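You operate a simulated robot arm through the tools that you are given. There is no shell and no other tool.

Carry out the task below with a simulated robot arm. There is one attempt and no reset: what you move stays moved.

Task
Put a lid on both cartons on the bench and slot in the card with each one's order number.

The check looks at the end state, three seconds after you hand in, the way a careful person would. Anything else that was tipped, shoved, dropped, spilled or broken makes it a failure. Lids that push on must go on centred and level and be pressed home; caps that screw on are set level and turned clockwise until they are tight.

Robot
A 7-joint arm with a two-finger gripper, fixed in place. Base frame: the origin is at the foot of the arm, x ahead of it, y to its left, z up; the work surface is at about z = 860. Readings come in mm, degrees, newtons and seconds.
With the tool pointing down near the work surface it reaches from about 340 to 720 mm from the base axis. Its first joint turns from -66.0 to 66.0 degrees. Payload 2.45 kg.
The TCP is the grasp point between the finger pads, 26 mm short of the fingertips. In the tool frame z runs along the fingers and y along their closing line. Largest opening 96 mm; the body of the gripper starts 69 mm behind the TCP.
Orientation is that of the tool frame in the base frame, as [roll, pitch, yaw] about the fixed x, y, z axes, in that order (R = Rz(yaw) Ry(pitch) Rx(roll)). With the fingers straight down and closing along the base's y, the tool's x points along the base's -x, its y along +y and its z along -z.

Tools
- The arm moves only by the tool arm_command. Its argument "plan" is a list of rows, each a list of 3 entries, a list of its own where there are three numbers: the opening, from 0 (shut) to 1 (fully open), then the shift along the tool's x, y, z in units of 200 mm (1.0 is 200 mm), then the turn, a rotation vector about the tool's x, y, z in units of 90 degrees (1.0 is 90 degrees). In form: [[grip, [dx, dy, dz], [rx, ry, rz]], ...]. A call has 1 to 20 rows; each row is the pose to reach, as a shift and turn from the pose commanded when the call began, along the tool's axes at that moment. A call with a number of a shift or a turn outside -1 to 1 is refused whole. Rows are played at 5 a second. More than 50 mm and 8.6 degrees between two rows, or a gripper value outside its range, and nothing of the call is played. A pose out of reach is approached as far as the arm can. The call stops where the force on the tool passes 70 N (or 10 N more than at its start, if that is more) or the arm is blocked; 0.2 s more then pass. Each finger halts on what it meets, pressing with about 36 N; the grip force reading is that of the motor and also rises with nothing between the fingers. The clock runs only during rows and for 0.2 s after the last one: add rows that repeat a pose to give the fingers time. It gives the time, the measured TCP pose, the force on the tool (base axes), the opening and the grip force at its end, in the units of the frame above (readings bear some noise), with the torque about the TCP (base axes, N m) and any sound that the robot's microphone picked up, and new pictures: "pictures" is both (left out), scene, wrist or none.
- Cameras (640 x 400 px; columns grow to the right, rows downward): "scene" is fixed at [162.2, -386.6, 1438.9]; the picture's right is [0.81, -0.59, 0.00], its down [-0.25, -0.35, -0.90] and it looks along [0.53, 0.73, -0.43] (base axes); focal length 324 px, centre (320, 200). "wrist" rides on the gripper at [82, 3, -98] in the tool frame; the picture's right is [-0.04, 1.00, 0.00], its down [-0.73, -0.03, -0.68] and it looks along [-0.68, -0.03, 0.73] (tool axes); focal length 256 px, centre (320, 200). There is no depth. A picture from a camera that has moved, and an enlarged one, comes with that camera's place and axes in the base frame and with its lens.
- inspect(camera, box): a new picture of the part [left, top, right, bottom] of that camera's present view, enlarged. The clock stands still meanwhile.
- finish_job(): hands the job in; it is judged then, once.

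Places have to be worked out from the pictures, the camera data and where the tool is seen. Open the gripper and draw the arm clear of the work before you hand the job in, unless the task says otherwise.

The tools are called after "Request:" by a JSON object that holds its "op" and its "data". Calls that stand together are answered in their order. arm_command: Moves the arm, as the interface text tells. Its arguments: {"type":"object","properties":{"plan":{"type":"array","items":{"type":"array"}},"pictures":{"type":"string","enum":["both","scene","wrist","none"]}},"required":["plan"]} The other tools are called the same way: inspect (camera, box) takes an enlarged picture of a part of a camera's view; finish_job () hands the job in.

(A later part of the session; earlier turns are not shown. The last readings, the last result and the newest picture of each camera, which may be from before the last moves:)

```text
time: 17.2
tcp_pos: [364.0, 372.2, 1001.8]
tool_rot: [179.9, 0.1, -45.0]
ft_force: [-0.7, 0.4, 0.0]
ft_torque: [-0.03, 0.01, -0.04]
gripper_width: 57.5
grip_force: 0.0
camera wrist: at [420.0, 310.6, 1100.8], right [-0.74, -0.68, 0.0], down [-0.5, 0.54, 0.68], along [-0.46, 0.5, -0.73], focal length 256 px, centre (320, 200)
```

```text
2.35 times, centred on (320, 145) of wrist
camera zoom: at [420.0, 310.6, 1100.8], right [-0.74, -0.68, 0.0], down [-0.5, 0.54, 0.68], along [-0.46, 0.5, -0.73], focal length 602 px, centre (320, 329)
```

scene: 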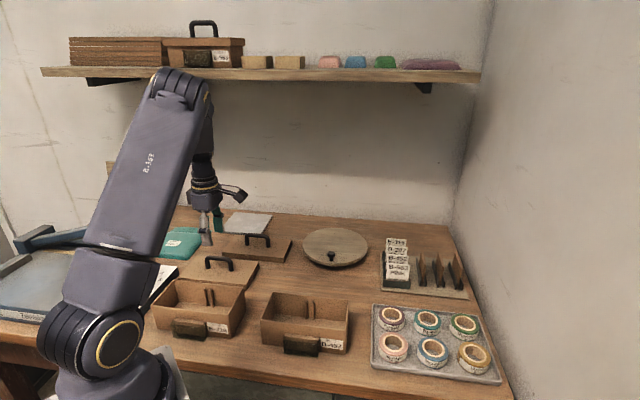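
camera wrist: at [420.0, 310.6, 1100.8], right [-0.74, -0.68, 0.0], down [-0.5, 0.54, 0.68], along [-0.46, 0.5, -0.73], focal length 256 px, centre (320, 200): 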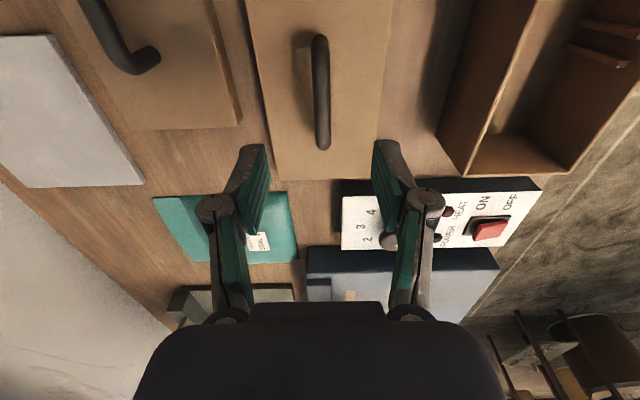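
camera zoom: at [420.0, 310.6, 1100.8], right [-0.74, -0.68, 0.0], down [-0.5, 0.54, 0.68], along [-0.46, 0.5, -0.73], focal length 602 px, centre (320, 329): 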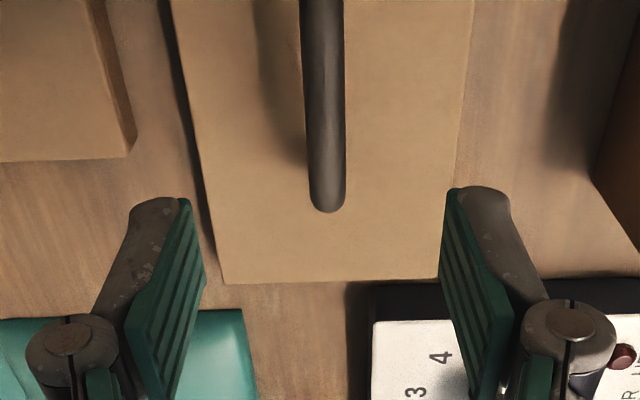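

The bar is ~1.5 mm toward tool +y from the TCP. Descend straddling the bar to z≈912 and close.

Request:
{"op": "arm_command", "data": {"plan": [[0.5, [0, 0.004, 0.15], [0, 0, 0]], [0.45, [0, 0.0075, 0.3], [0, 0, 0]], [0.45, [0, 0.0075, 0.4], [0, 0, 0]], [0.45, [0, 0.0075, 0.449], [0, 0, 0]], [0.45, [0, 0.0075, 0.449], [0, 0, 0]]]}}

Request:
{"op": "inspect", "data": {"camera": "wrist", "box": [220, 100, 420, 260]}}

Request:
{"op": "inspect", "data": {"camera": "scene", "box": [180, 200, 280, 290]}}

```text
time: 18.4
tcp_pos: [363.9, 369.4, 913.4]
tool_rot: [-180.0, -0.1, -45.0]
ft_force: [0.0, -0.1, 0.1]
ft_torque: [-0.01, -0.03, -0.01]
gripper_width: 43.2
grip_force: 0.1
camera wrist: at [419.1, 309.6, 1011.2], right [-0.73, -0.68, 0.0], down [-0.5, 0.54, 0.68], along [-0.46, 0.5, -0.73], focal length 256 px, centre (320, 200)
```

scene: 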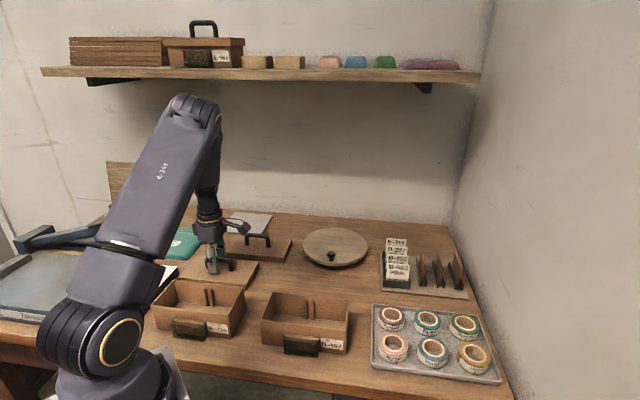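
wrist: 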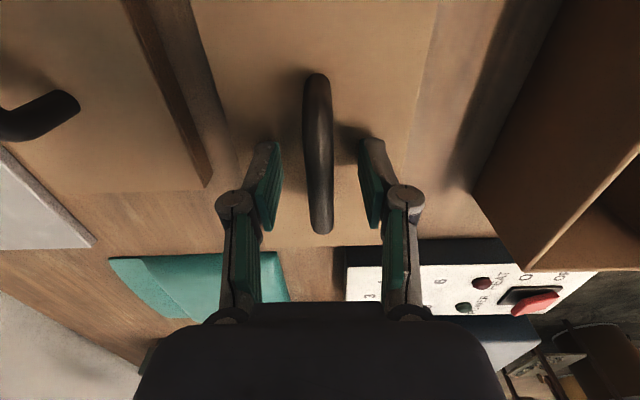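

```text
2.50 times, centred on (320, 180) of wrist
camera zoom: at [419.1, 309.6, 1011.2], right [-0.73, -0.68, 0.0], down [-0.5, 0.54, 0.68], along [-0.46, 0.5, -0.73], focal length 640 px, centre (320, 250)
```

zoom: 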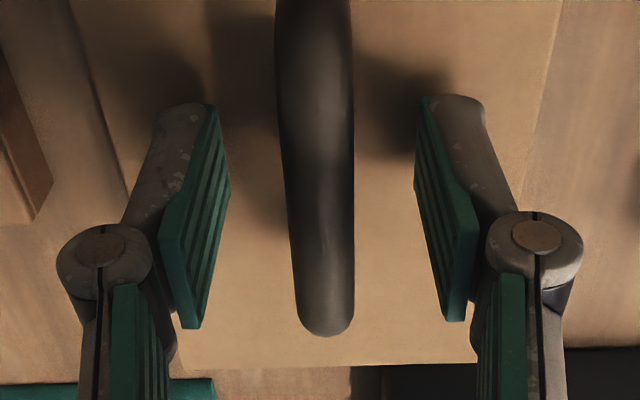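

```text
4.44 times, centred on (230, 245) of scene
camera zoom: at [162.2, -386.6, 1438.9], right [0.81, -0.59, 0.0], down [-0.25, -0.35, -0.9], along [0.53, 0.73, -0.43], focal length 1438 px, centre (720, 0)
```

zoom: 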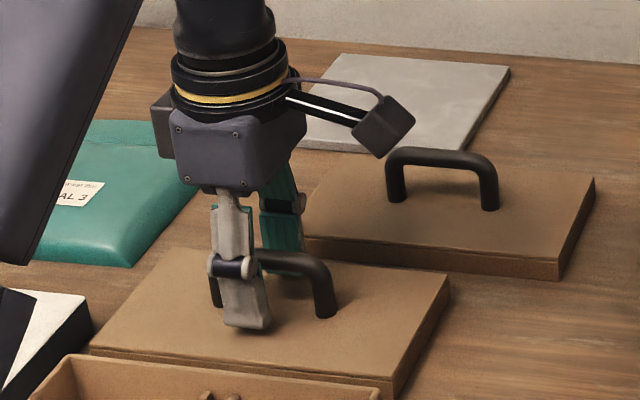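

The fingers straddle the bar, nearly centred. Close on it.

Request:
{"op": "arm_command", "data": {"plan": [[0.4, [0, -0.004, 0], [0, 0, 0]], [0, [0, -0.004, 0], [0, 0, 0]], [0, [0, -0.004, 0], [0, 0, 0]], [0, [0, -0.004, 0], [0, 0, 0]], [0, [0, -0.004, 0], [0, 0, 0]]]}}

Request:
{"op": "inspect", "data": {"camera": "wrist", "box": [220, 100, 420, 260]}}

```text
time: 19.6
tcp_pos: [363.2, 370.5, 912.8]
tool_rot: [-180.0, -0.1, -45.1]
ft_force: [-0.1, -0.6, -0.2]
ft_torque: [0.02, 0.0, -0.03]
gripper_width: 10.2
grip_force: 36.0
camera wrist: at [419.6, 310.3, 1011.0], right [-0.73, -0.68, 0.0], down [-0.5, 0.54, 0.68], along [-0.46, 0.5, -0.73], focal length 256 px, centre (320, 200)
```

scene: 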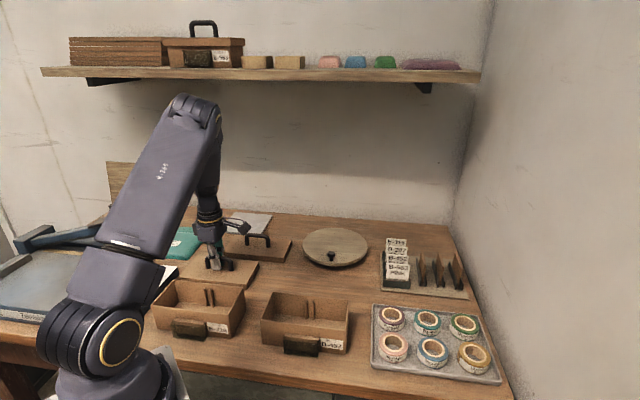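
wrist: 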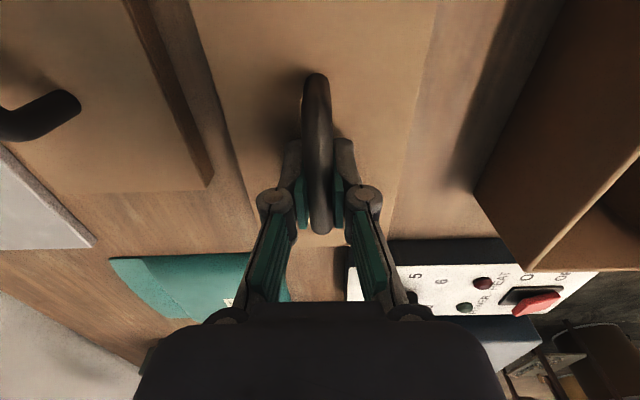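

```text
2.50 times, centred on (320, 180) of wrist
camera zoom: at [419.6, 310.3, 1011.0], right [-0.73, -0.68, 0.0], down [-0.5, 0.54, 0.68], along [-0.46, 0.5, -0.73], focal length 640 px, centre (320, 250)
```

zoom: 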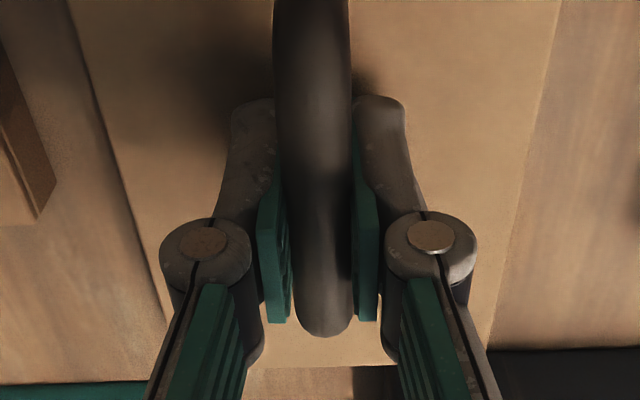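

Gripped the bar (width 10 mm, 36 N). Lift straight up about 110 mm and look.

Request:
{"op": "arm_command", "data": {"plan": [[0, [0, 0, -0.05], [0, 0, 0]], [0, [0, 0, -0.15], [0, 0, 0]], [0, [0, 0, -0.27], [0, 0, 0]], [0, [0, 0, -0.41], [0, 0, 0]], [0, [0, 0, -0.55], [0, 0, 0]], [0, [0, 0, -0.55], [0, 0, 0]]]}}

Request:
{"op": "inspect", "data": {"camera": "scene", "box": [170, 160, 270, 250]}}

```text
time: 21.0
tcp_pos: [364.4, 372.1, 1021.2]
tool_rot: [-179.9, 0.0, -45.0]
ft_force: [0.2, -0.5, -1.2]
ft_torque: [0.0, 0.01, -0.01]
gripper_width: 10.1
grip_force: 35.7
camera wrist: at [420.6, 311.0, 1119.3], right [-0.73, -0.68, 0.0], down [-0.5, 0.54, 0.68], along [-0.46, 0.5, -0.73], focal length 256 px, centre (320, 200)
```

scene: 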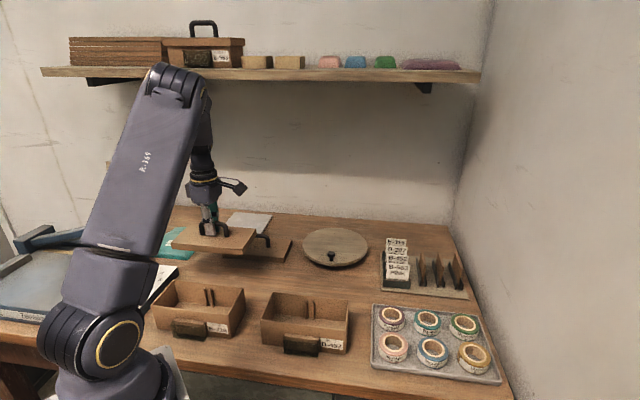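
wrist: 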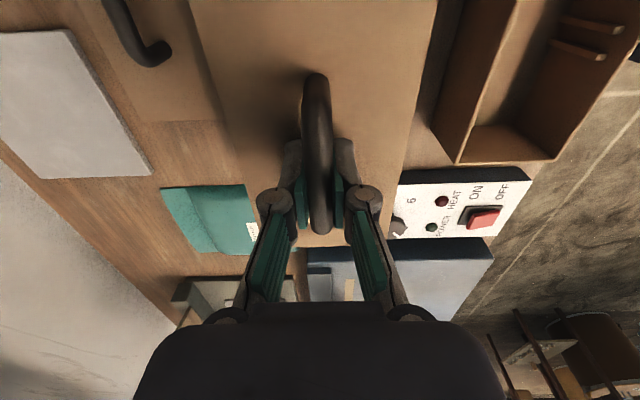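

```text
4.44 times, centred on (220, 205) of scene
camera zoom: at [162.2, -386.6, 1438.9], right [0.81, -0.59, 0.0], down [-0.25, -0.35, -0.9], along [0.53, 0.73, -0.43], focal length 1438 px, centre (764, 178)
```

zoom: 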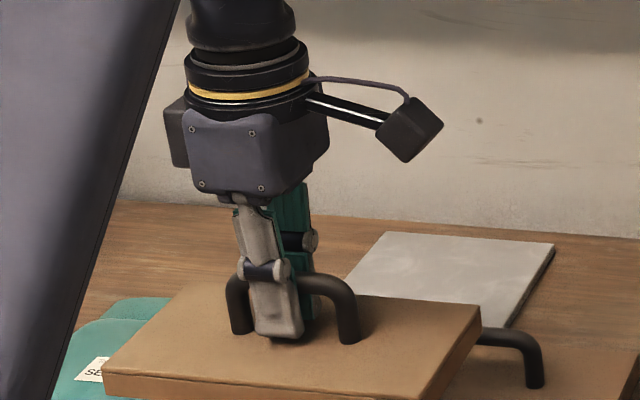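

Lid lifted, level, ~0.12 kg. Carry it over carton B-316 at the same height (lid underside ≈ 968, rim 927).

Request:
{"op": "arm_command", "data": {"plan": [[0, [0.0278, 0.135, 0], [0, 0, 0]], [0, [0.0557, 0.27, 0], [0, 0, 0]], [0, [0.0835, 0.405, 0], [0, 0, 0]], [0, [0.111, 0.54, 0], [0, 0, 0]], [0, [0.139, 0.675, 0], [0, 0, 0]], [0, [0.167, 0.81, 0], [0, 0, 0]], [0, [0.167, 0.81, 0], [0, 0, 0]]]}}

Request:
{"op": "inspect", "data": {"camera": "scene", "box": [130, 230, 270, 350]}}

Request:
{"op": "inspect", "data": {"camera": "wrist", "box": [180, 0, 480, 280]}}

```text
time: 22.6
tcp_pos: [272.8, 232.0, 1021.3]
tool_rot: [180.0, 0.0, -45.1]
ft_force: [0.5, -1.4, -0.2]
ft_torque: [-0.03, -0.02, -0.01]
gripper_width: 10.4
grip_force: 35.9
camera wrist: at [328.3, 172.1, 1120.3], right [-0.74, -0.68, 0.0], down [-0.5, 0.54, 0.68], along [-0.46, 0.5, -0.73], focal length 256 px, centre (320, 200)
```

scene: 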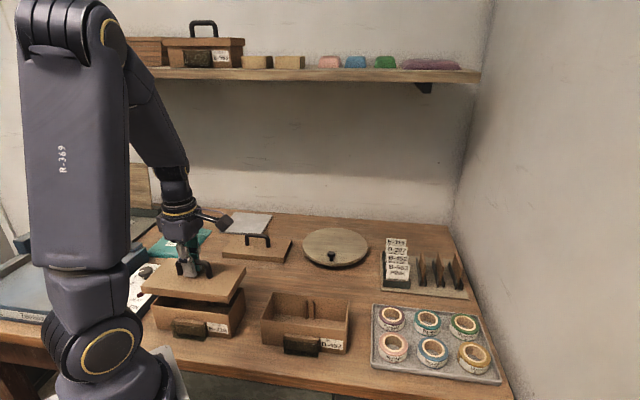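
wrist: 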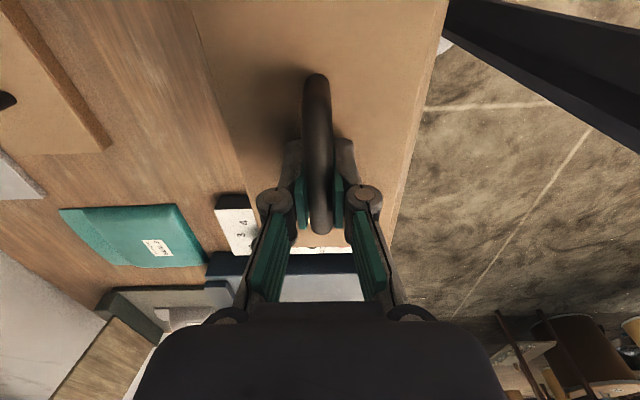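

```text
3.33 times, centred on (200, 290) of scene
camera zoom: at [162.2, -386.7, 1438.9], right [0.81, -0.59, 0.0], down [-0.25, -0.35, -0.9], along [0.53, 0.73, -0.43], focal length 1078 px, centre (720, -100)
```

zoom: 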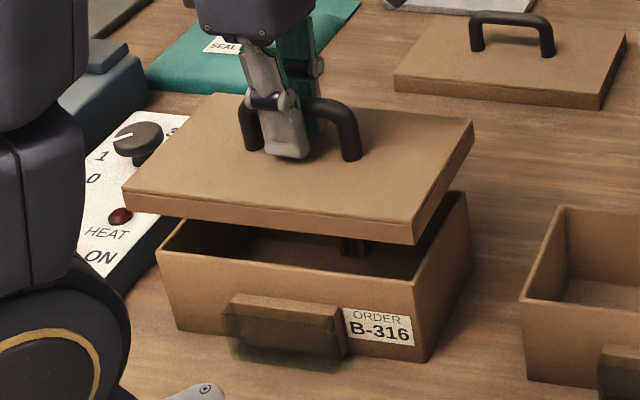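

```text
1.43 times, centred on (330, 140) of wrist
camera zoom: at [328.3, 172.1, 1120.3], right [-0.74, -0.68, 0.0], down [-0.5, 0.54, 0.68], along [-0.46, 0.5, -0.73], focal length 366 px, centre (306, 286)
```

zoom: 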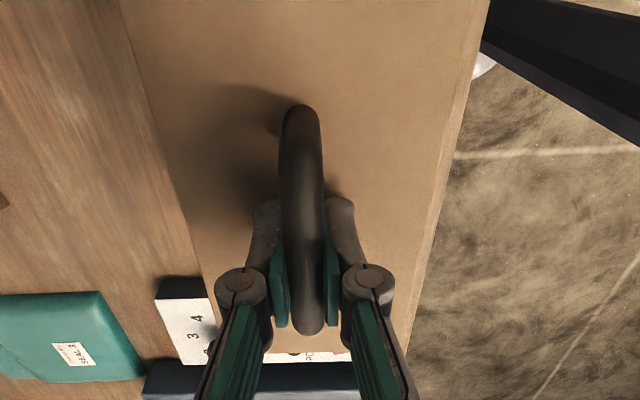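

Lid hangs over the carton. Take a few repeat readings to average out the noise in the TCP position.

Request:
{"op": "arm_command", "data": {"plan": [[0, [0, 0, 0], [0, 0, 0]]], "pictures": "none"}}

Request:
{"op": "arm_command", "data": {"plan": [[0, [0, 0, 0], [0, 0, 0]]], "pictures": "none"}}

Request:
{"op": "arm_command", "data": {"plan": [[0, [0, 0, 0], [0, 0, 0]]], "pictures": "none"}}

Request:
{"op": "arm_command", "data": {"plan": [[0, [0, 0, 0], [0, 0, 0]]], "pictures": "none"}}

```text
time: 23.0
tcp_pos: [273.2, 232.5, 1021.5]
tool_rot: [-179.9, 0.0, -45.0]
ft_force: [0.3, 0.8, 0.1]
ft_torque: [0.02, -0.02, 0.0]
gripper_width: 10.3
grip_force: 35.9
```

```text
time: 23.4
tcp_pos: [272.0, 233.5, 1021.1]
tool_rot: [180.0, 0.0, -45.0]
ft_force: [-0.3, 0.2, -1.1]
ft_torque: [0.0, -0.02, 0.0]
gripper_width: 10.5
grip_force: 36.0
```

```text
time: 23.8
tcp_pos: [272.0, 233.6, 1022.8]
tool_rot: [180.0, -0.1, -45.0]
ft_force: [0.9, 0.5, -0.9]
ft_torque: [0.01, -0.01, -0.01]
gripper_width: 10.5
grip_force: 36.3
```

```text
time: 24.2
tcp_pos: [272.1, 232.2, 1022.3]
tool_rot: [-179.9, -0.1, -44.9]
ft_force: [0.0, -1.1, -0.8]
ft_torque: [0.0, 0.02, 0.01]
gripper_width: 10.1
grip_force: 35.9
```

Averaged TCP ≈ (272.4, 232.8, 1021.8). Lower to hover ~8 mm above the rim and compare the overhang on each side.

Request:
{"op": "arm_command", "data": {"plan": [[0, [0, 0, 0.06], [0, 0, 0]], [0, [0, 0, 0.12], [0, 0, 0]], [0, [0, 0, 0.165], [0, 0, 0]], [0, [0, 0, 0.165], [0, 0, 0]]]}}

Request:
{"op": "inspect", "data": {"camera": "scene", "box": [135, 255, 260, 350]}}

Request:
{"op": "inspect", "data": {"camera": "scene", "box": [205, 270, 255, 330]}}

Request:
{"op": "inspect", "data": {"camera": "scene", "box": [135, 275, 195, 335]}}

Request:
{"op": "inspect", "data": {"camera": "wrist", "box": [180, 0, 480, 280]}}

```text
time: 25.2
tcp_pos: [272.8, 232.1, 988.6]
tool_rot: [-180.0, 0.0, -45.0]
ft_force: [0.0, 0.1, 0.4]
ft_torque: [-0.01, 0.01, 0.02]
gripper_width: 10.4
grip_force: 36.2
camera wrist: at [328.8, 172.0, 1087.1], right [-0.73, -0.68, 0.0], down [-0.5, 0.54, 0.68], along [-0.46, 0.5, -0.73], focal length 256 px, centre (320, 200)
```

scene: 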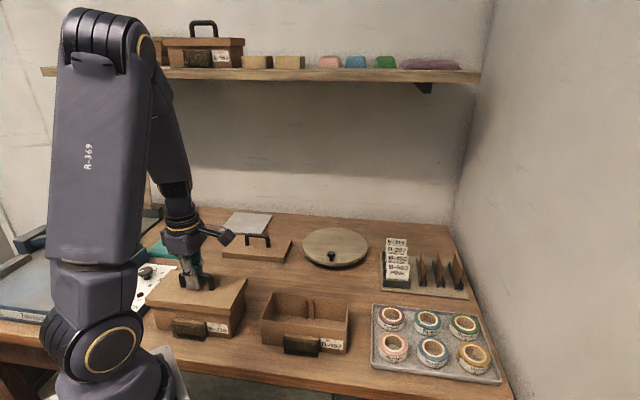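
wrist: 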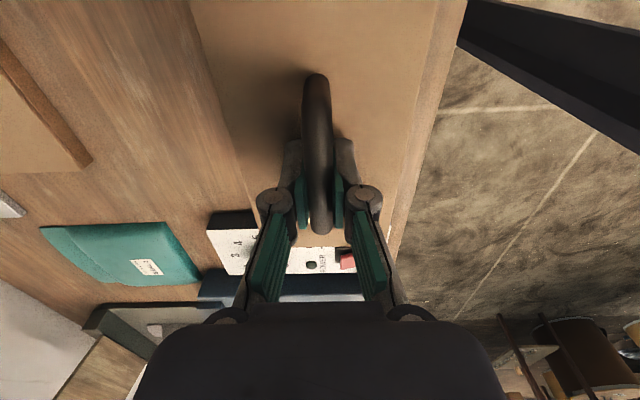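

```text
4.21 times, centred on (198, 302) of scene
camera zoom: at [162.2, -386.6, 1438.9], right [0.81, -0.59, 0.0], down [-0.25, -0.35, -0.9], along [0.53, 0.73, -0.43], focal length 1362 px, centre (836, -232)
```

zoom: 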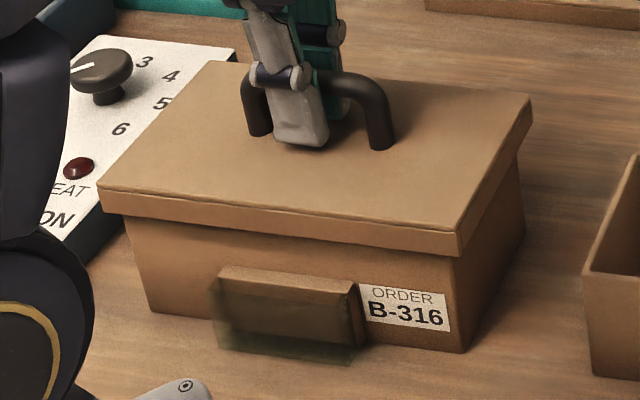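

```text
6.67 times, centred on (230, 300) of scene
camera zoom: at [162.2, -386.6, 1438.9], right [0.81, -0.59, 0.0], down [-0.25, -0.35, -0.9], along [0.53, 0.73, -0.43], focal length 2157 px, centre (920, -467)
```

zoom: 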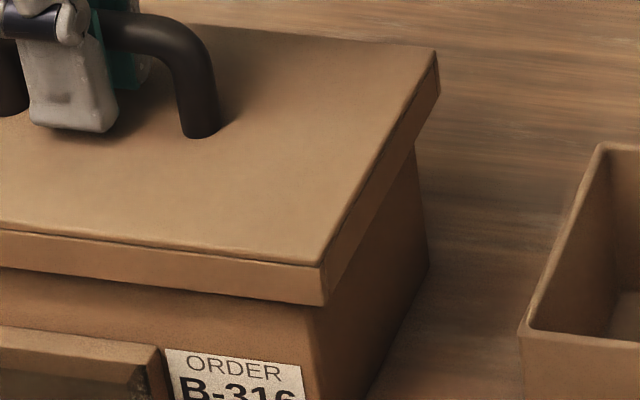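

```text
6.67 times, centred on (165, 305) of scene
camera zoom: at [162.2, -386.6, 1438.9], right [0.81, -0.59, 0.0], down [-0.25, -0.35, -0.9], along [0.53, 0.73, -0.43], focal length 2157 px, centre (1353, -500)
```

zoom: 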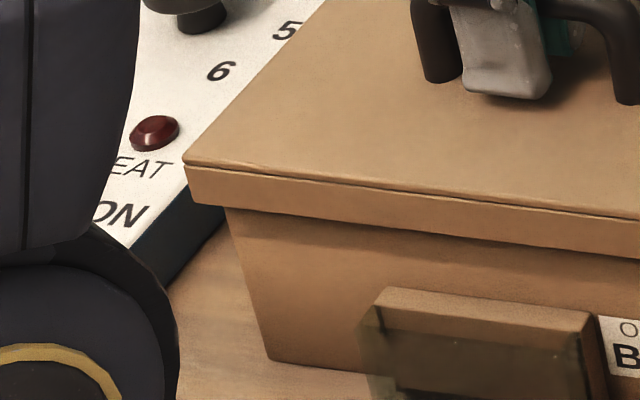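

```text
1.43 times, centred on (330, 140) of wrist
camera zoom: at [328.8, 172.0, 1087.1], right [-0.73, -0.68, 0.0], down [-0.5, 0.54, 0.68], along [-0.46, 0.5, -0.73], focal length 366 px, centre (306, 286)
```

zoom: 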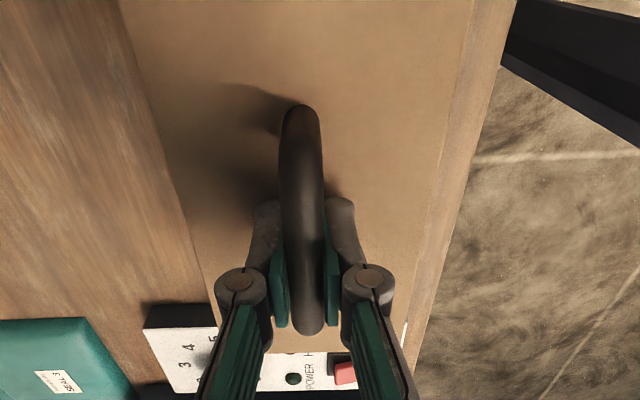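

Measured overhang in the scene view: ~10.5 mm right vs ~5 mm left, so the lid sits about 2 mm too far right; front/back looks centred. Shift 1.9 mm left and descend 5 mm, then re-check.

Request:
{"op": "arm_command", "data": {"plan": [[0, [-0.0095, 0, 0], [0, 0, 0]], [0, [-0.0095, 0, 0.025], [0, 0, 0]], [0, [-0.0095, 0, 0.025], [0, 0, 0]]], "pictures": "scene"}}

Request:
{"op": "inspect", "data": {"camera": "scene", "box": [205, 270, 255, 330]}}

Request:
{"op": "inspect", "data": {"camera": "scene", "box": [135, 275, 195, 335]}}

```text
time: 26.0
tcp_pos: [272.2, 234.4, 983.5]
tool_rot: [180.0, 0.0, -45.0]
ft_force: [0.8, 0.0, -0.9]
ft_torque: [0.01, -0.01, 0.0]
gripper_width: 10.4
grip_force: 36.3
```

scene: 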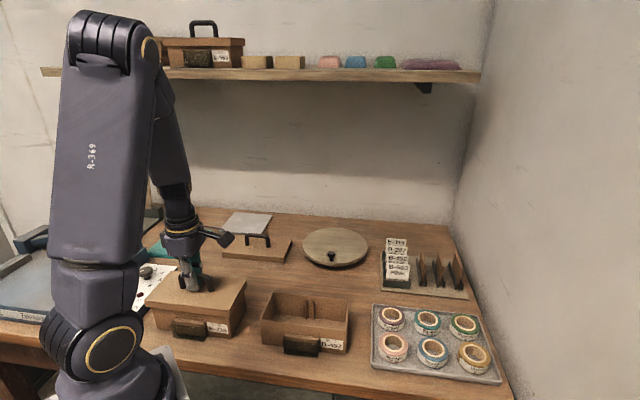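

```text
6.67 times, centred on (230, 300) of scene
camera zoom: at [162.2, -386.6, 1438.9], right [0.81, -0.59, 0.0], down [-0.25, -0.35, -0.9], along [0.53, 0.73, -0.43], focal length 2157 px, centre (920, -467)
```

zoom: 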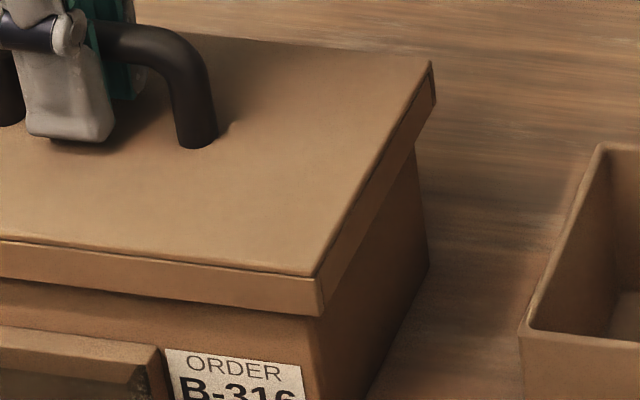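

```text
6.67 times, centred on (165, 305) of scene
camera zoom: at [162.2, -386.6, 1438.9], right [0.81, -0.59, 0.0], down [-0.25, -0.35, -0.9], along [0.53, 0.73, -0.43], focal length 2157 px, centre (1353, -500)
```

zoom: 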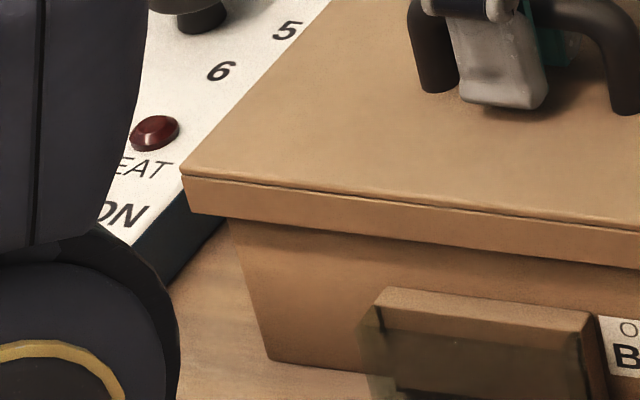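

Left/right is now centred; shift 1 mm toward the back and lower slowly, watching force for contact.

Request:
{"op": "arm_command", "data": {"plan": [[0, [0, -0.005, 0], [0, 0, 0]], [0, [0, -0.005, 0.01], [0, 0, 0]], [0, [0, -0.005, 0.02], [0, 0, 0]], [0, [0, -0.005, 0.03], [0, 0, 0]], [0, [0, -0.005, 0.04], [0, 0, 0]]], "pictures": "scene"}}

Request:
{"op": "inspect", "data": {"camera": "scene", "box": [135, 255, 260, 350]}}

```text
time: 27.2
tcp_pos: [273.6, 234.4, 975.3]
tool_rot: [-180.0, 0.0, -44.9]
ft_force: [0.5, -0.3, -0.9]
ft_torque: [0.0, 0.01, 0.0]
gripper_width: 10.6
grip_force: 36.2
```

scene: 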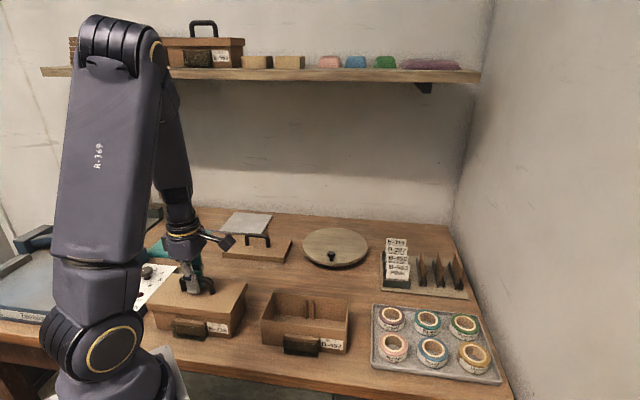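

```text
4.21 times, centred on (198, 302) of scene
camera zoom: at [162.2, -386.6, 1438.9], right [0.81, -0.59, 0.0], down [-0.25, -0.35, -0.9], along [0.53, 0.73, -0.43], focal length 1362 px, centre (836, -232)
```

zoom: 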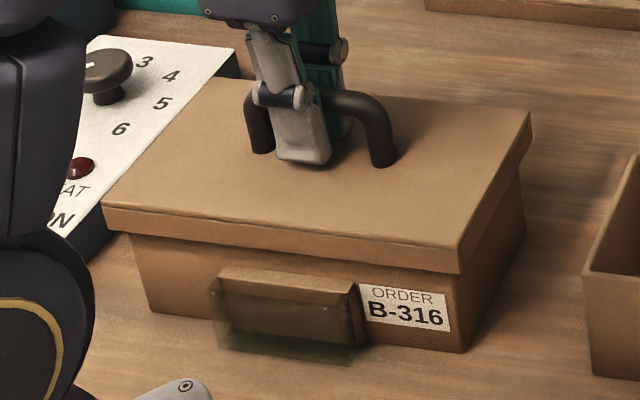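

No contact force yet with the skirt slightly past the rim. Keep lowering in 1 mm steps.

Request:
{"op": "arm_command", "data": {"plan": [[0, [0, 0, 0.005], [0, 0, 0]], [0, [0, 0, 0.01], [0, 0, 0]], [0, [0, 0, 0.015], [0, 0, 0]], [0, [0, 0, 0.02], [0, 0, 0]], [0, [0, 0, 0.025], [0, 0, 0]]], "pictures": "none"}}

Request:
{"op": "inspect", "data": {"camera": "scene", "box": [135, 255, 260, 350]}}

```text
time: 28.4
tcp_pos: [273.4, 235.3, 969.7]
tool_rot: [179.9, 0.0, -45.0]
ft_force: [0.2, -0.5, -0.9]
ft_torque: [-0.03, -0.02, 0.02]
gripper_width: 10.4
grip_force: 36.3
```

```text
4.21 times, centred on (198, 302) of scene
camera zoom: at [162.2, -386.6, 1438.9], right [0.81, -0.59, 0.0], down [-0.25, -0.35, -0.9], along [0.53, 0.73, -0.43], focal length 1362 px, centre (836, -232)
```

zoom: 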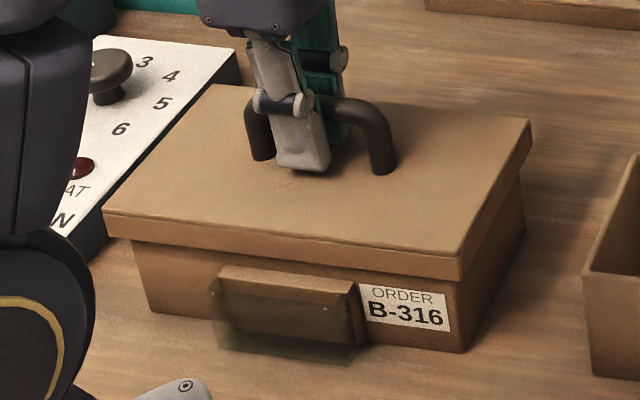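

Still no contact; keep going down 1 mm per row.

Request:
{"op": "arm_command", "data": {"plan": [[0, [0, 0, 0.004], [0, 0, 0]], [0, [0, 0, 0.008], [0, 0, 0]], [0, [0, 0, 0.012], [0, 0, 0]], [0, [0, 0, 0.016], [0, 0, 0]]], "pictures": "none"}}

```text
time: 29.4
tcp_pos: [273.7, 234.5, 966.9]
tool_rot: [180.0, 0.1, -45.0]
ft_force: [-0.1, -0.1, 0.2]
ft_torque: [0.0, 0.0, -0.01]
gripper_width: 10.3
grip_force: 36.9
```

The weight reading has vanished (contact beginning). Continue pressing in small steps.

Request:
{"op": "arm_command", "data": {"plan": [[0, [0, 0, 0.004], [0, 0, 0]], [0, [0, 0, 0.008], [0, 0, 0]], [0, [0, 0, 0.012], [0, 0, 0]]], "pictures": "none"}}

```text
time: 30.2
tcp_pos: [271.5, 235.9, 964.7]
tool_rot: [-179.8, 0.0, -45.0]
ft_force: [-4.8, -4.0, 32.8]
ft_torque: [-0.04, -0.06, -0.01]
gripper_width: 10.3
grip_force: 35.9
```

33 N of contact force now. Look at the lid.

Request:
{"op": "inspect", "data": {"camera": "scene", "box": [135, 255, 260, 350]}}

Request:
{"op": "inspect", "data": {"camera": "scene", "box": [205, 270, 255, 330]}}

Request:
{"op": "inspect", "data": {"camera": "scene", "box": [135, 275, 195, 335]}}

```text
4.21 times, centred on (198, 302) of scene
camera zoom: at [161.8, -387.0, 1438.8], right [0.81, -0.59, 0.0], down [-0.25, -0.35, -0.9], along [0.53, 0.73, -0.43], focal length 1362 px, centre (836, -232)
```

zoom: 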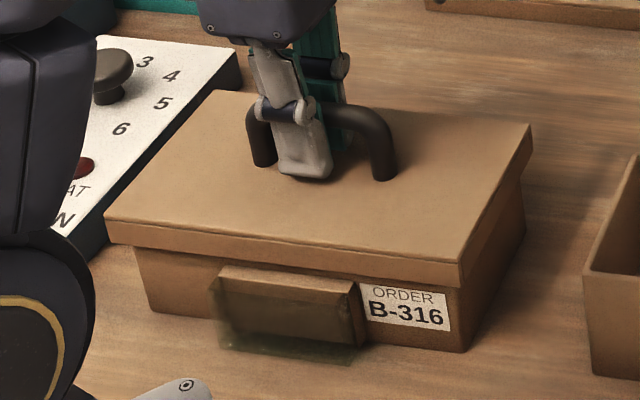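

```text
6.67 times, centred on (230, 300) of scene
camera zoom: at [161.8, -387.0, 1438.8], right [0.81, -0.59, 0.0], down [-0.25, -0.35, -0.9], along [0.53, 0.73, -0.43], focal length 2157 px, centre (920, -467)
```

zoom: 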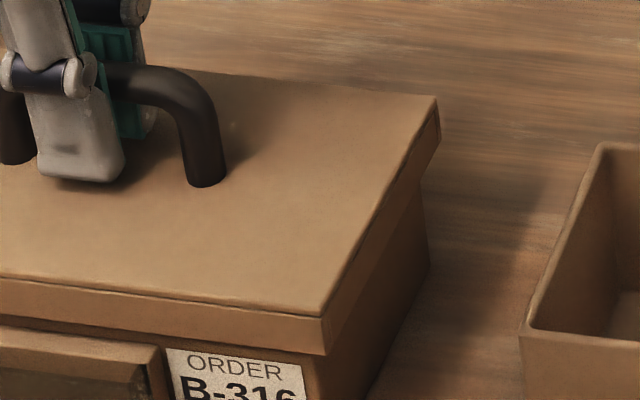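

```text
6.67 times, centred on (165, 305) of scene
camera zoom: at [161.8, -387.0, 1438.8], right [0.81, -0.59, 0.0], down [-0.25, -0.35, -0.9], along [0.53, 0.73, -0.43], focal length 2157 px, centre (1353, -500)
```

zoom: 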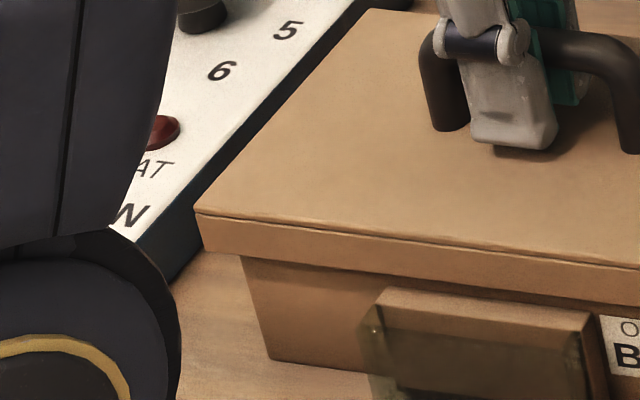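

The lid looks down and level (skirt bottom ≈ 912, matching the shelf reference proportions). Press a bit harder to be sure it is home.

Request:
{"op": "arm_command", "data": {"plan": [[0, [0, 0, 0.003], [0, 0, 0]], [0, [0, 0, 0.006], [0, 0, 0]], [0, [0, 0, 0.006], [0, 0, 0]]], "pictures": "none"}}

```text
time: 31.0
tcp_pos: [272.2, 236.3, 963.3]
tool_rot: [-180.0, 0.0, -45.0]
ft_force: [-4.7, 1.2, 33.2]
ft_torque: [0.0, 0.03, -0.02]
gripper_width: 10.1
grip_force: 35.7
```

Force capped at 33 N while z moved 1.4 mm — the handle is slipping in the pads. I'll open the fingers around the bar and press on the lid's top with both fingertips instead.

Request:
{"op": "arm_command", "data": {"plan": [[0.3, [0, 0, 0], [0, 0, 0]], [0.35, [0, 0, 0], [0, 0, 0]], [0.35, [0, 0, 0], [0, 0, 0]], [0.35, [0, 0, 0.01], [0, 0, 0]], [0.35, [0, 0, 0.02], [0, 0, 0]], [0.35, [0, 0, 0.03], [0, 0, 0]], [0.35, [0, 0, 0.035], [0, 0, 0]]]}}

Request:
{"op": "inspect", "data": {"camera": "scene", "box": [135, 255, 260, 350]}}

```text
time: 32.8
tcp_pos: [272.7, 234.8, 959.4]
tool_rot: [-179.7, -0.4, -45.0]
ft_force: [-13.8, -13.8, 78.2]
ft_torque: [-0.17, 0.65, -0.09]
gripper_width: 16.8
grip_force: 19.4
stopped in row 7: the force on the tool passed its limit at 79 N (the readings are from after the stop); the commanded pose is now the measured one
camera wrist: at [327.6, 174.8, 1059.0], right [-0.73, -0.68, -0.01], down [-0.5, 0.54, 0.68], along [-0.45, 0.5, -0.74], focal length 256 px, centre (320, 200)
```

scene: 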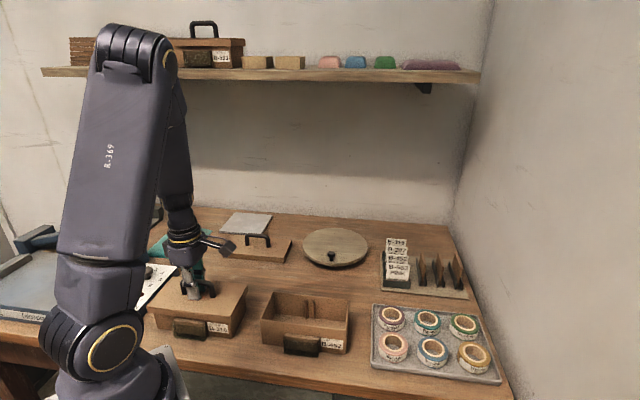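
wrist: 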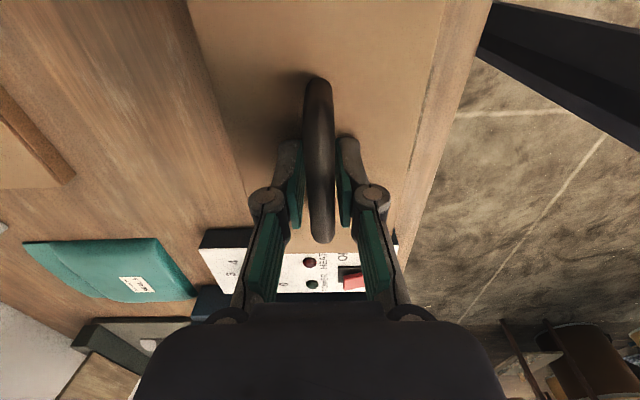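

```text
4.21 times, centred on (198, 302) of scene
camera zoom: at [161.2, -387.6, 1438.8], right [0.81, -0.59, 0.0], down [-0.25, -0.35, -0.9], along [0.53, 0.73, -0.43], focal length 1362 px, centre (836, -232)
```

zoom: 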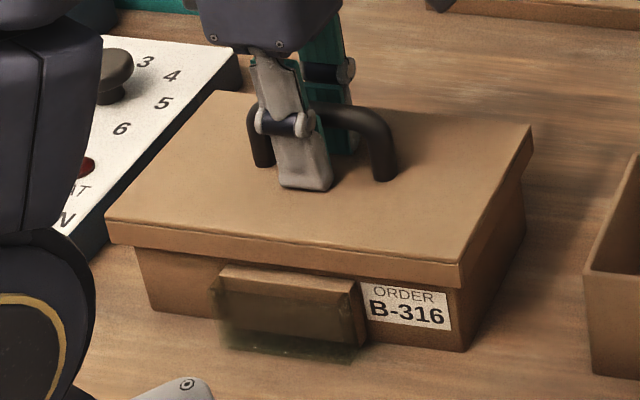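

Force limit reached before expected, and the fingers only opened to 17 mm — fingertips seem to be bearing on the lid. Back off 4 mm first and let the fingers open fully.

Request:
{"op": "arm_command", "data": {"plan": [[0.35, [0, 0, -0.01], [0, 0, 0]], [0.35, [0, 0, -0.02], [0, 0, 0]], [0.35, [0, 0, -0.02], [0, 0, 0]], [0.35, [0, 0, -0.02], [0, 0, 0]]]}}

Request:
{"op": "inspect", "data": {"camera": "scene", "box": [135, 255, 260, 350]}}

Request:
{"op": "inspect", "data": {"camera": "wrist", "box": [220, 60, 420, 260]}}

```text
time: 33.8
tcp_pos: [273.5, 235.1, 962.6]
tool_rot: [-179.8, -0.2, -44.9]
ft_force: [0.6, 0.4, 0.0]
ft_torque: [0.01, -0.02, 0.01]
gripper_width: 33.9
grip_force: 0.0
camera wrist: at [328.2, 174.4, 1060.9], right [-0.73, -0.68, 0.0], down [-0.5, 0.54, 0.68], along [-0.46, 0.5, -0.74], focal length 256 px, centre (320, 200)
```

scene: 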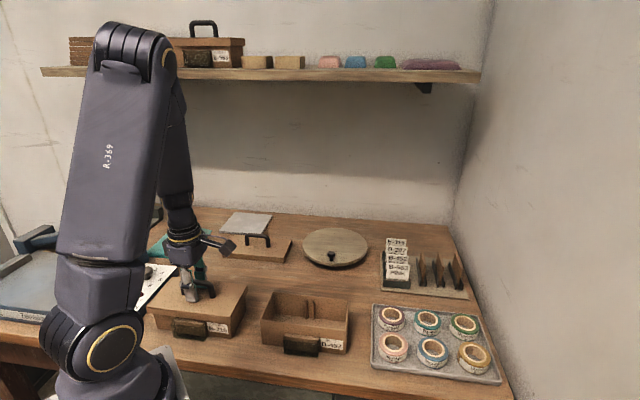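
wrist: 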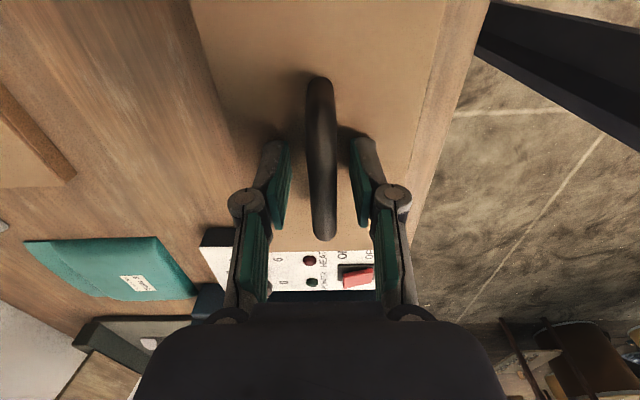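

```text
4.21 times, centred on (198, 302) of scene
camera zoom: at [162.2, -386.6, 1438.9], right [0.81, -0.59, 0.0], down [-0.25, -0.35, -0.9], along [0.53, 0.73, -0.43], focal length 1362 px, centre (836, -232)
```

zoom: 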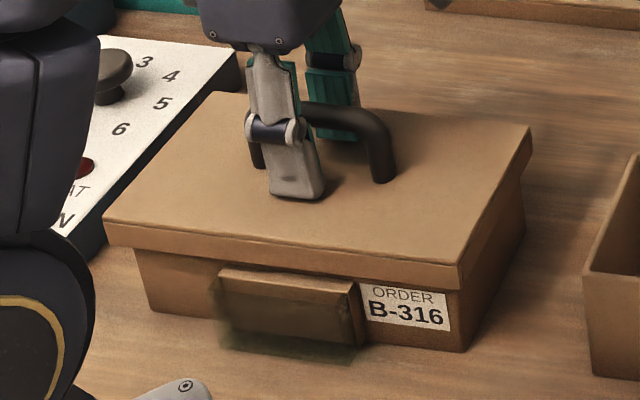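

```text
2.00 times, centred on (320, 160) of wrist
camera zoom: at [328.2, 174.4, 1060.9], right [-0.73, -0.68, 0.0], down [-0.5, 0.54, 0.68], along [-0.46, 0.5, -0.74], focal length 512 px, centre (320, 280)
```

zoom: 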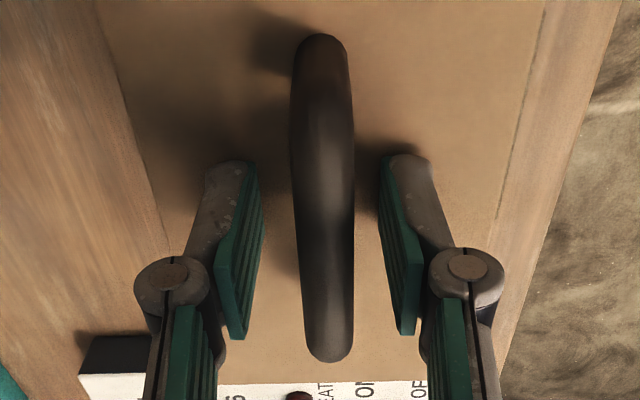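

Free now, fingers fully open around the bar. Press again with both fingertips on the lid top, 1 mm per row, to confirm it's seated.

Request:
{"op": "arm_command", "data": {"plan": [[0.35, [0, 0, 0.005], [0, 0, 0]], [0.35, [0, 0, 0.01], [0, 0, 0]], [0.35, [0, 0, 0.015], [0, 0, 0]], [0.35, [0, 0, 0.02], [0, 0, 0]]], "pictures": "none"}}

```text
time: 34.8
tcp_pos: [273.0, 235.7, 959.2]
tool_rot: [-179.6, -0.1, -45.0]
ft_force: [-1.0, -7.3, 42.2]
ft_torque: [-0.39, 0.33, 0.08]
gripper_width: 36.1
grip_force: 2.2
```

Fingertips are pressing on the lid with 42 N. Press slightly more, then release upward.

Request:
{"op": "arm_command", "data": {"plan": [[0.35, [0, 0, 0.003], [0, 0, 0]], [0.35, [0, 0, 0.003], [0, 0, 0]]], "pictures": "none"}}

Request:
{"op": "arm_command", "data": {"plan": [[0.35, [0, 0, -0.02], [0, 0, 0]], [0.4, [0, 0, -0.08], [0, 0, 0]], [0.45, [0, 0, -0.2], [0, 0, 0]], [0.5, [0, 0, -0.35], [0, 0, 0]], [0.5, [0, 0, -0.5], [0, 0, 0]], [0.5, [0, 0, -0.5], [0, 0, 0]]]}}

Request:
{"op": "inspect", "data": {"camera": "scene", "box": [135, 255, 260, 350]}}

Request:
{"op": "inspect", "data": {"camera": "wrist", "box": [180, 0, 440, 200]}}

```text
time: 35.2
tcp_pos: [273.6, 236.7, 959.9]
tool_rot: [-179.6, -0.4, -45.0]
ft_force: [-10.2, -10.9, 47.9]
ft_torque: [0.31, -0.13, -0.06]
gripper_width: 12.9
grip_force: 17.3
stopped in row 2: the force on the tool passed its limit at 80 N (the readings are from after the stop); the commanded pose is now the measured one
```

```text
time: 36.6
tcp_pos: [272.7, 237.2, 1058.8]
tool_rot: [-179.6, -0.2, -45.0]
ft_force: [0.6, 0.2, 0.2]
ft_torque: [-0.01, 0.01, -0.01]
gripper_width: 47.9
grip_force: 0.1
camera wrist: at [328.2, 176.6, 1158.5], right [-0.74, -0.68, -0.01], down [-0.5, 0.54, 0.68], along [-0.45, 0.5, -0.74], focal length 256 px, centre (320, 200)
```

scene: 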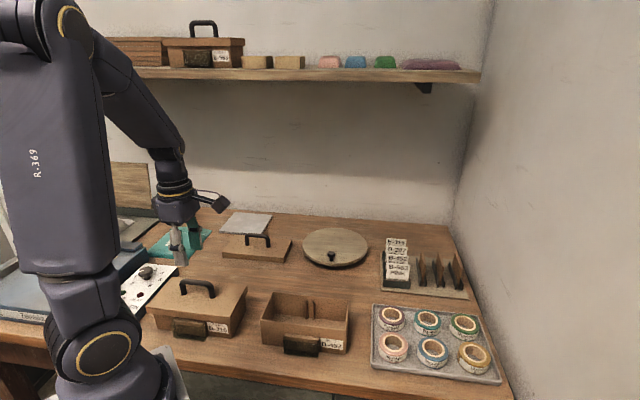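
wrist: 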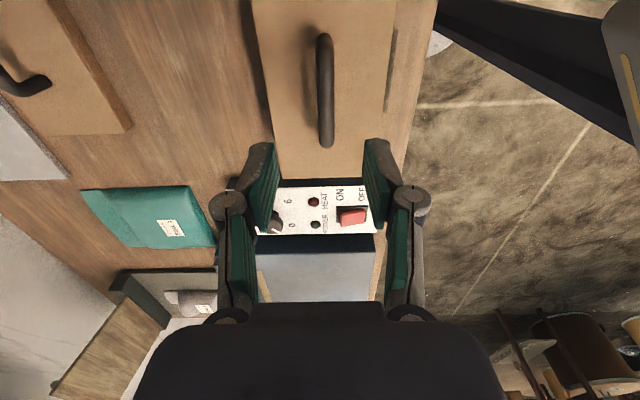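

```text
4.21 times, centred on (198, 302) of scene
camera zoom: at [162.2, -386.6, 1438.9], right [0.81, -0.59, 0.0], down [-0.25, -0.35, -0.9], along [0.53, 0.73, -0.43], focal length 1362 px, centre (836, -232)
```

zoom: 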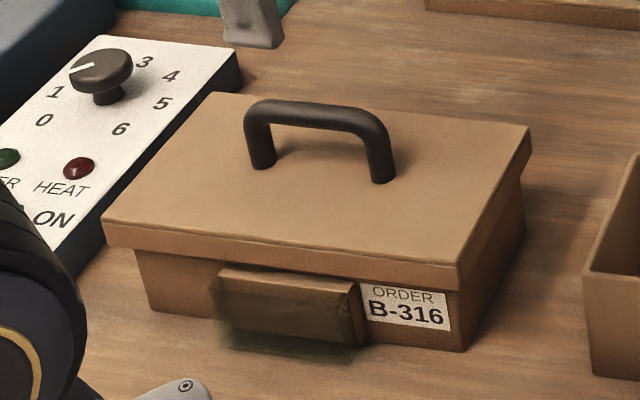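

```text
2.00 times, centred on (310, 100) of wrist
camera zoom: at [328.2, 176.6, 1158.5], right [-0.74, -0.68, -0.01], down [-0.5, 0.54, 0.68], along [-0.45, 0.5, -0.74], focal length 512 px, centre (340, 400)
```

zoom: 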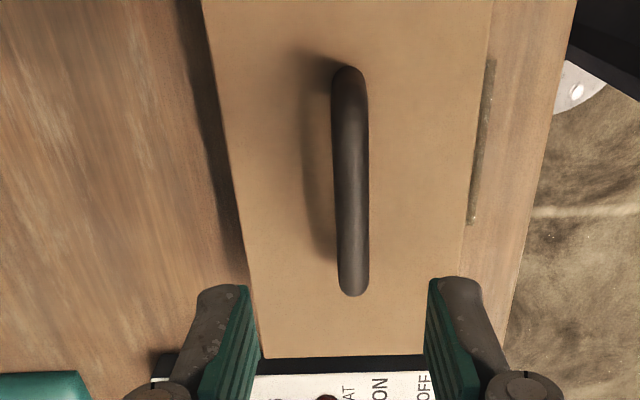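

Lid A sits level on carton B-316, and the carton hasn't moved. Zoom to verify the overhang all round.

Request:
{"op": "inspect", "data": {"camera": "scene", "box": [205, 270, 255, 330]}}

Request:
{"op": "inspect", "data": {"camera": "scene", "box": [135, 275, 195, 335]}}

Request:
{"op": "inspect", "data": {"camera": "scene", "box": [225, 265, 265, 300]}}

```text
6.67 times, centred on (230, 300) of scene
camera zoom: at [162.2, -386.6, 1438.9], right [0.81, -0.59, 0.0], down [-0.25, -0.35, -0.9], along [0.53, 0.73, -0.43], focal length 2157 px, centre (920, -467)
```

zoom: 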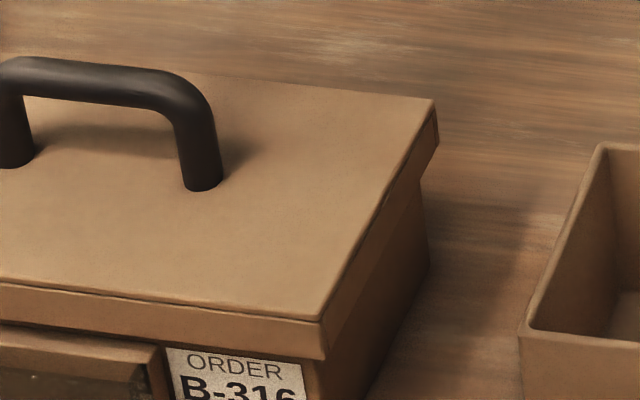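

```text
6.67 times, centred on (165, 305) of scene
camera zoom: at [162.2, -386.6, 1438.9], right [0.81, -0.59, 0.0], down [-0.25, -0.35, -0.9], along [0.53, 0.73, -0.43], focal length 2157 px, centre (1353, -500)
```

zoom: 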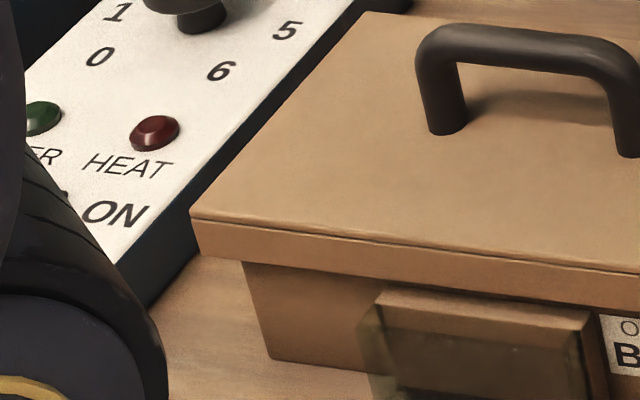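

```text
11.43 times, centred on (245, 282) of scene
camera zoom: at [162.2, -386.6, 1438.9], right [0.81, -0.59, 0.0], down [-0.25, -0.35, -0.9], along [0.53, 0.73, -0.43], focal length 3698 px, centre (1177, -743)
```

zoom: 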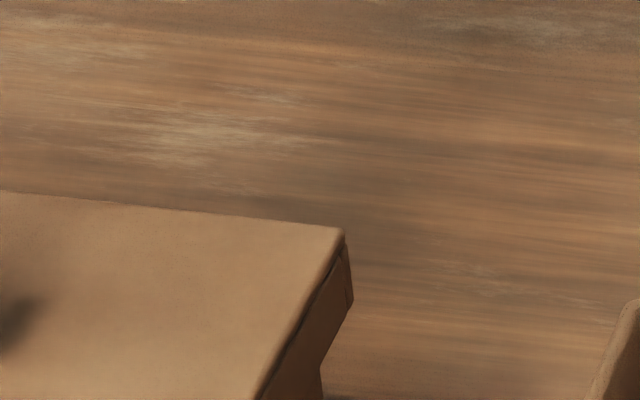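

Lid A is seated (overhang front ≈8 mm, sides within ~1.5 mm). Now move to lid B's handle at about (505.5, 417), correcting the small residual tilt on the way.

Request:
{"op": "arm_command", "data": {"plan": [[0.5, [0.0234, -0.182, 0.0], [-0.0044, -0.003, 0]], [0.5, [0.0469, -0.365, 0.0], [-0.0044, -0.003, 0]], [0.5, [0.0703, -0.547, 0.0], [-0.0044, -0.003, 0]], [0.5, [0.0937, -0.7294, 0.0], [-0.0044, -0.003, 0]]], "pictures": "none"}}

Request:
{"op": "arm_command", "data": {"plan": [[0.5, [0.0234, -0.182, 0.06], [0, 0, 0]], [0.5, [0.0469, -0.365, 0.12], [0, 0, 0]], [0.5, [0.0703, -0.547, 0.2], [0, 0, 0]], [0.5, [0.0937, -0.7294, 0.29], [0, 0, 0]], [0.5, [0.0937, -0.7294, 0.29], [0, 0, 0]]]}}

Request:
{"op": "inspect", "data": {"camera": "wrist", "box": [220, 40, 420, 230]}}

```text
time: 37.6
tcp_pos: [389.1, 325.7, 1058.4]
tool_rot: [179.9, 0.0, -45.0]
ft_force: [-0.4, 0.3, -0.7]
ft_torque: [0.0, 0.01, 0.02]
gripper_width: 47.9
grip_force: 0.1
```

```text
time: 38.8
tcp_pos: [506.7, 417.1, 1002.2]
tool_rot: [179.8, 0.0, -45.0]
ft_force: [0.2, -0.5, 0.7]
ft_torque: [0.0, 0.01, 0.0]
gripper_width: 48.0
grip_force: 0.2
camera wrist: at [562.6, 355.5, 1100.6], right [-0.73, -0.68, 0.0], down [-0.5, 0.54, 0.68], along [-0.46, 0.5, -0.73], focal length 256 px, centre (320, 200)
```

scene: 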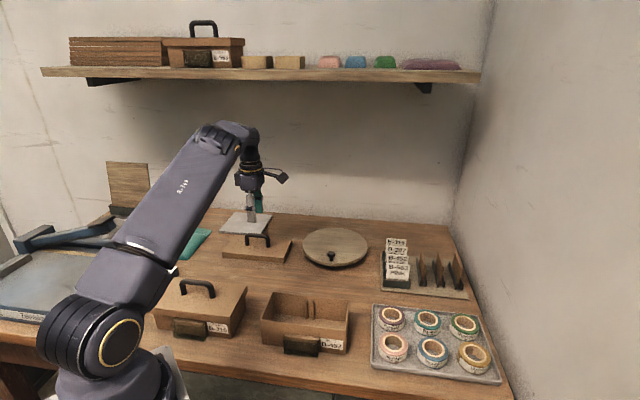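
wrist: 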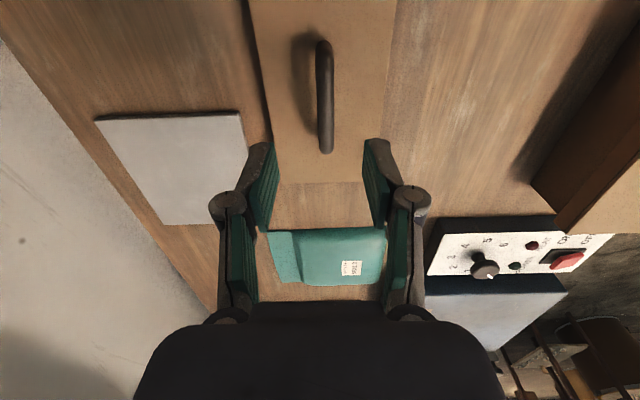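

```text
2.11 times, centred on (320, 135) of wrist
camera zoom: at [562.6, 355.5, 1100.6], right [-0.73, -0.68, 0.0], down [-0.5, 0.54, 0.68], along [-0.46, 0.5, -0.73], focal length 539 px, centre (320, 337)
```

zoom: 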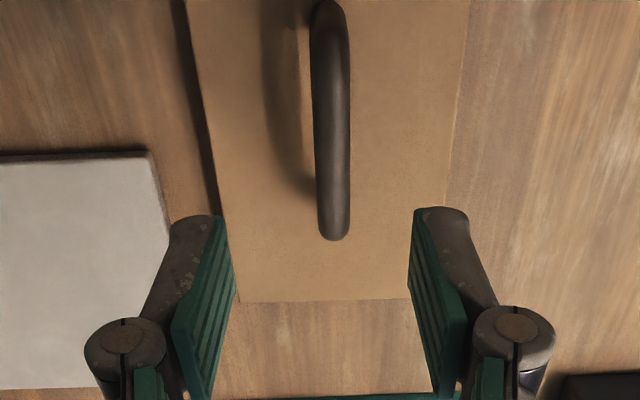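

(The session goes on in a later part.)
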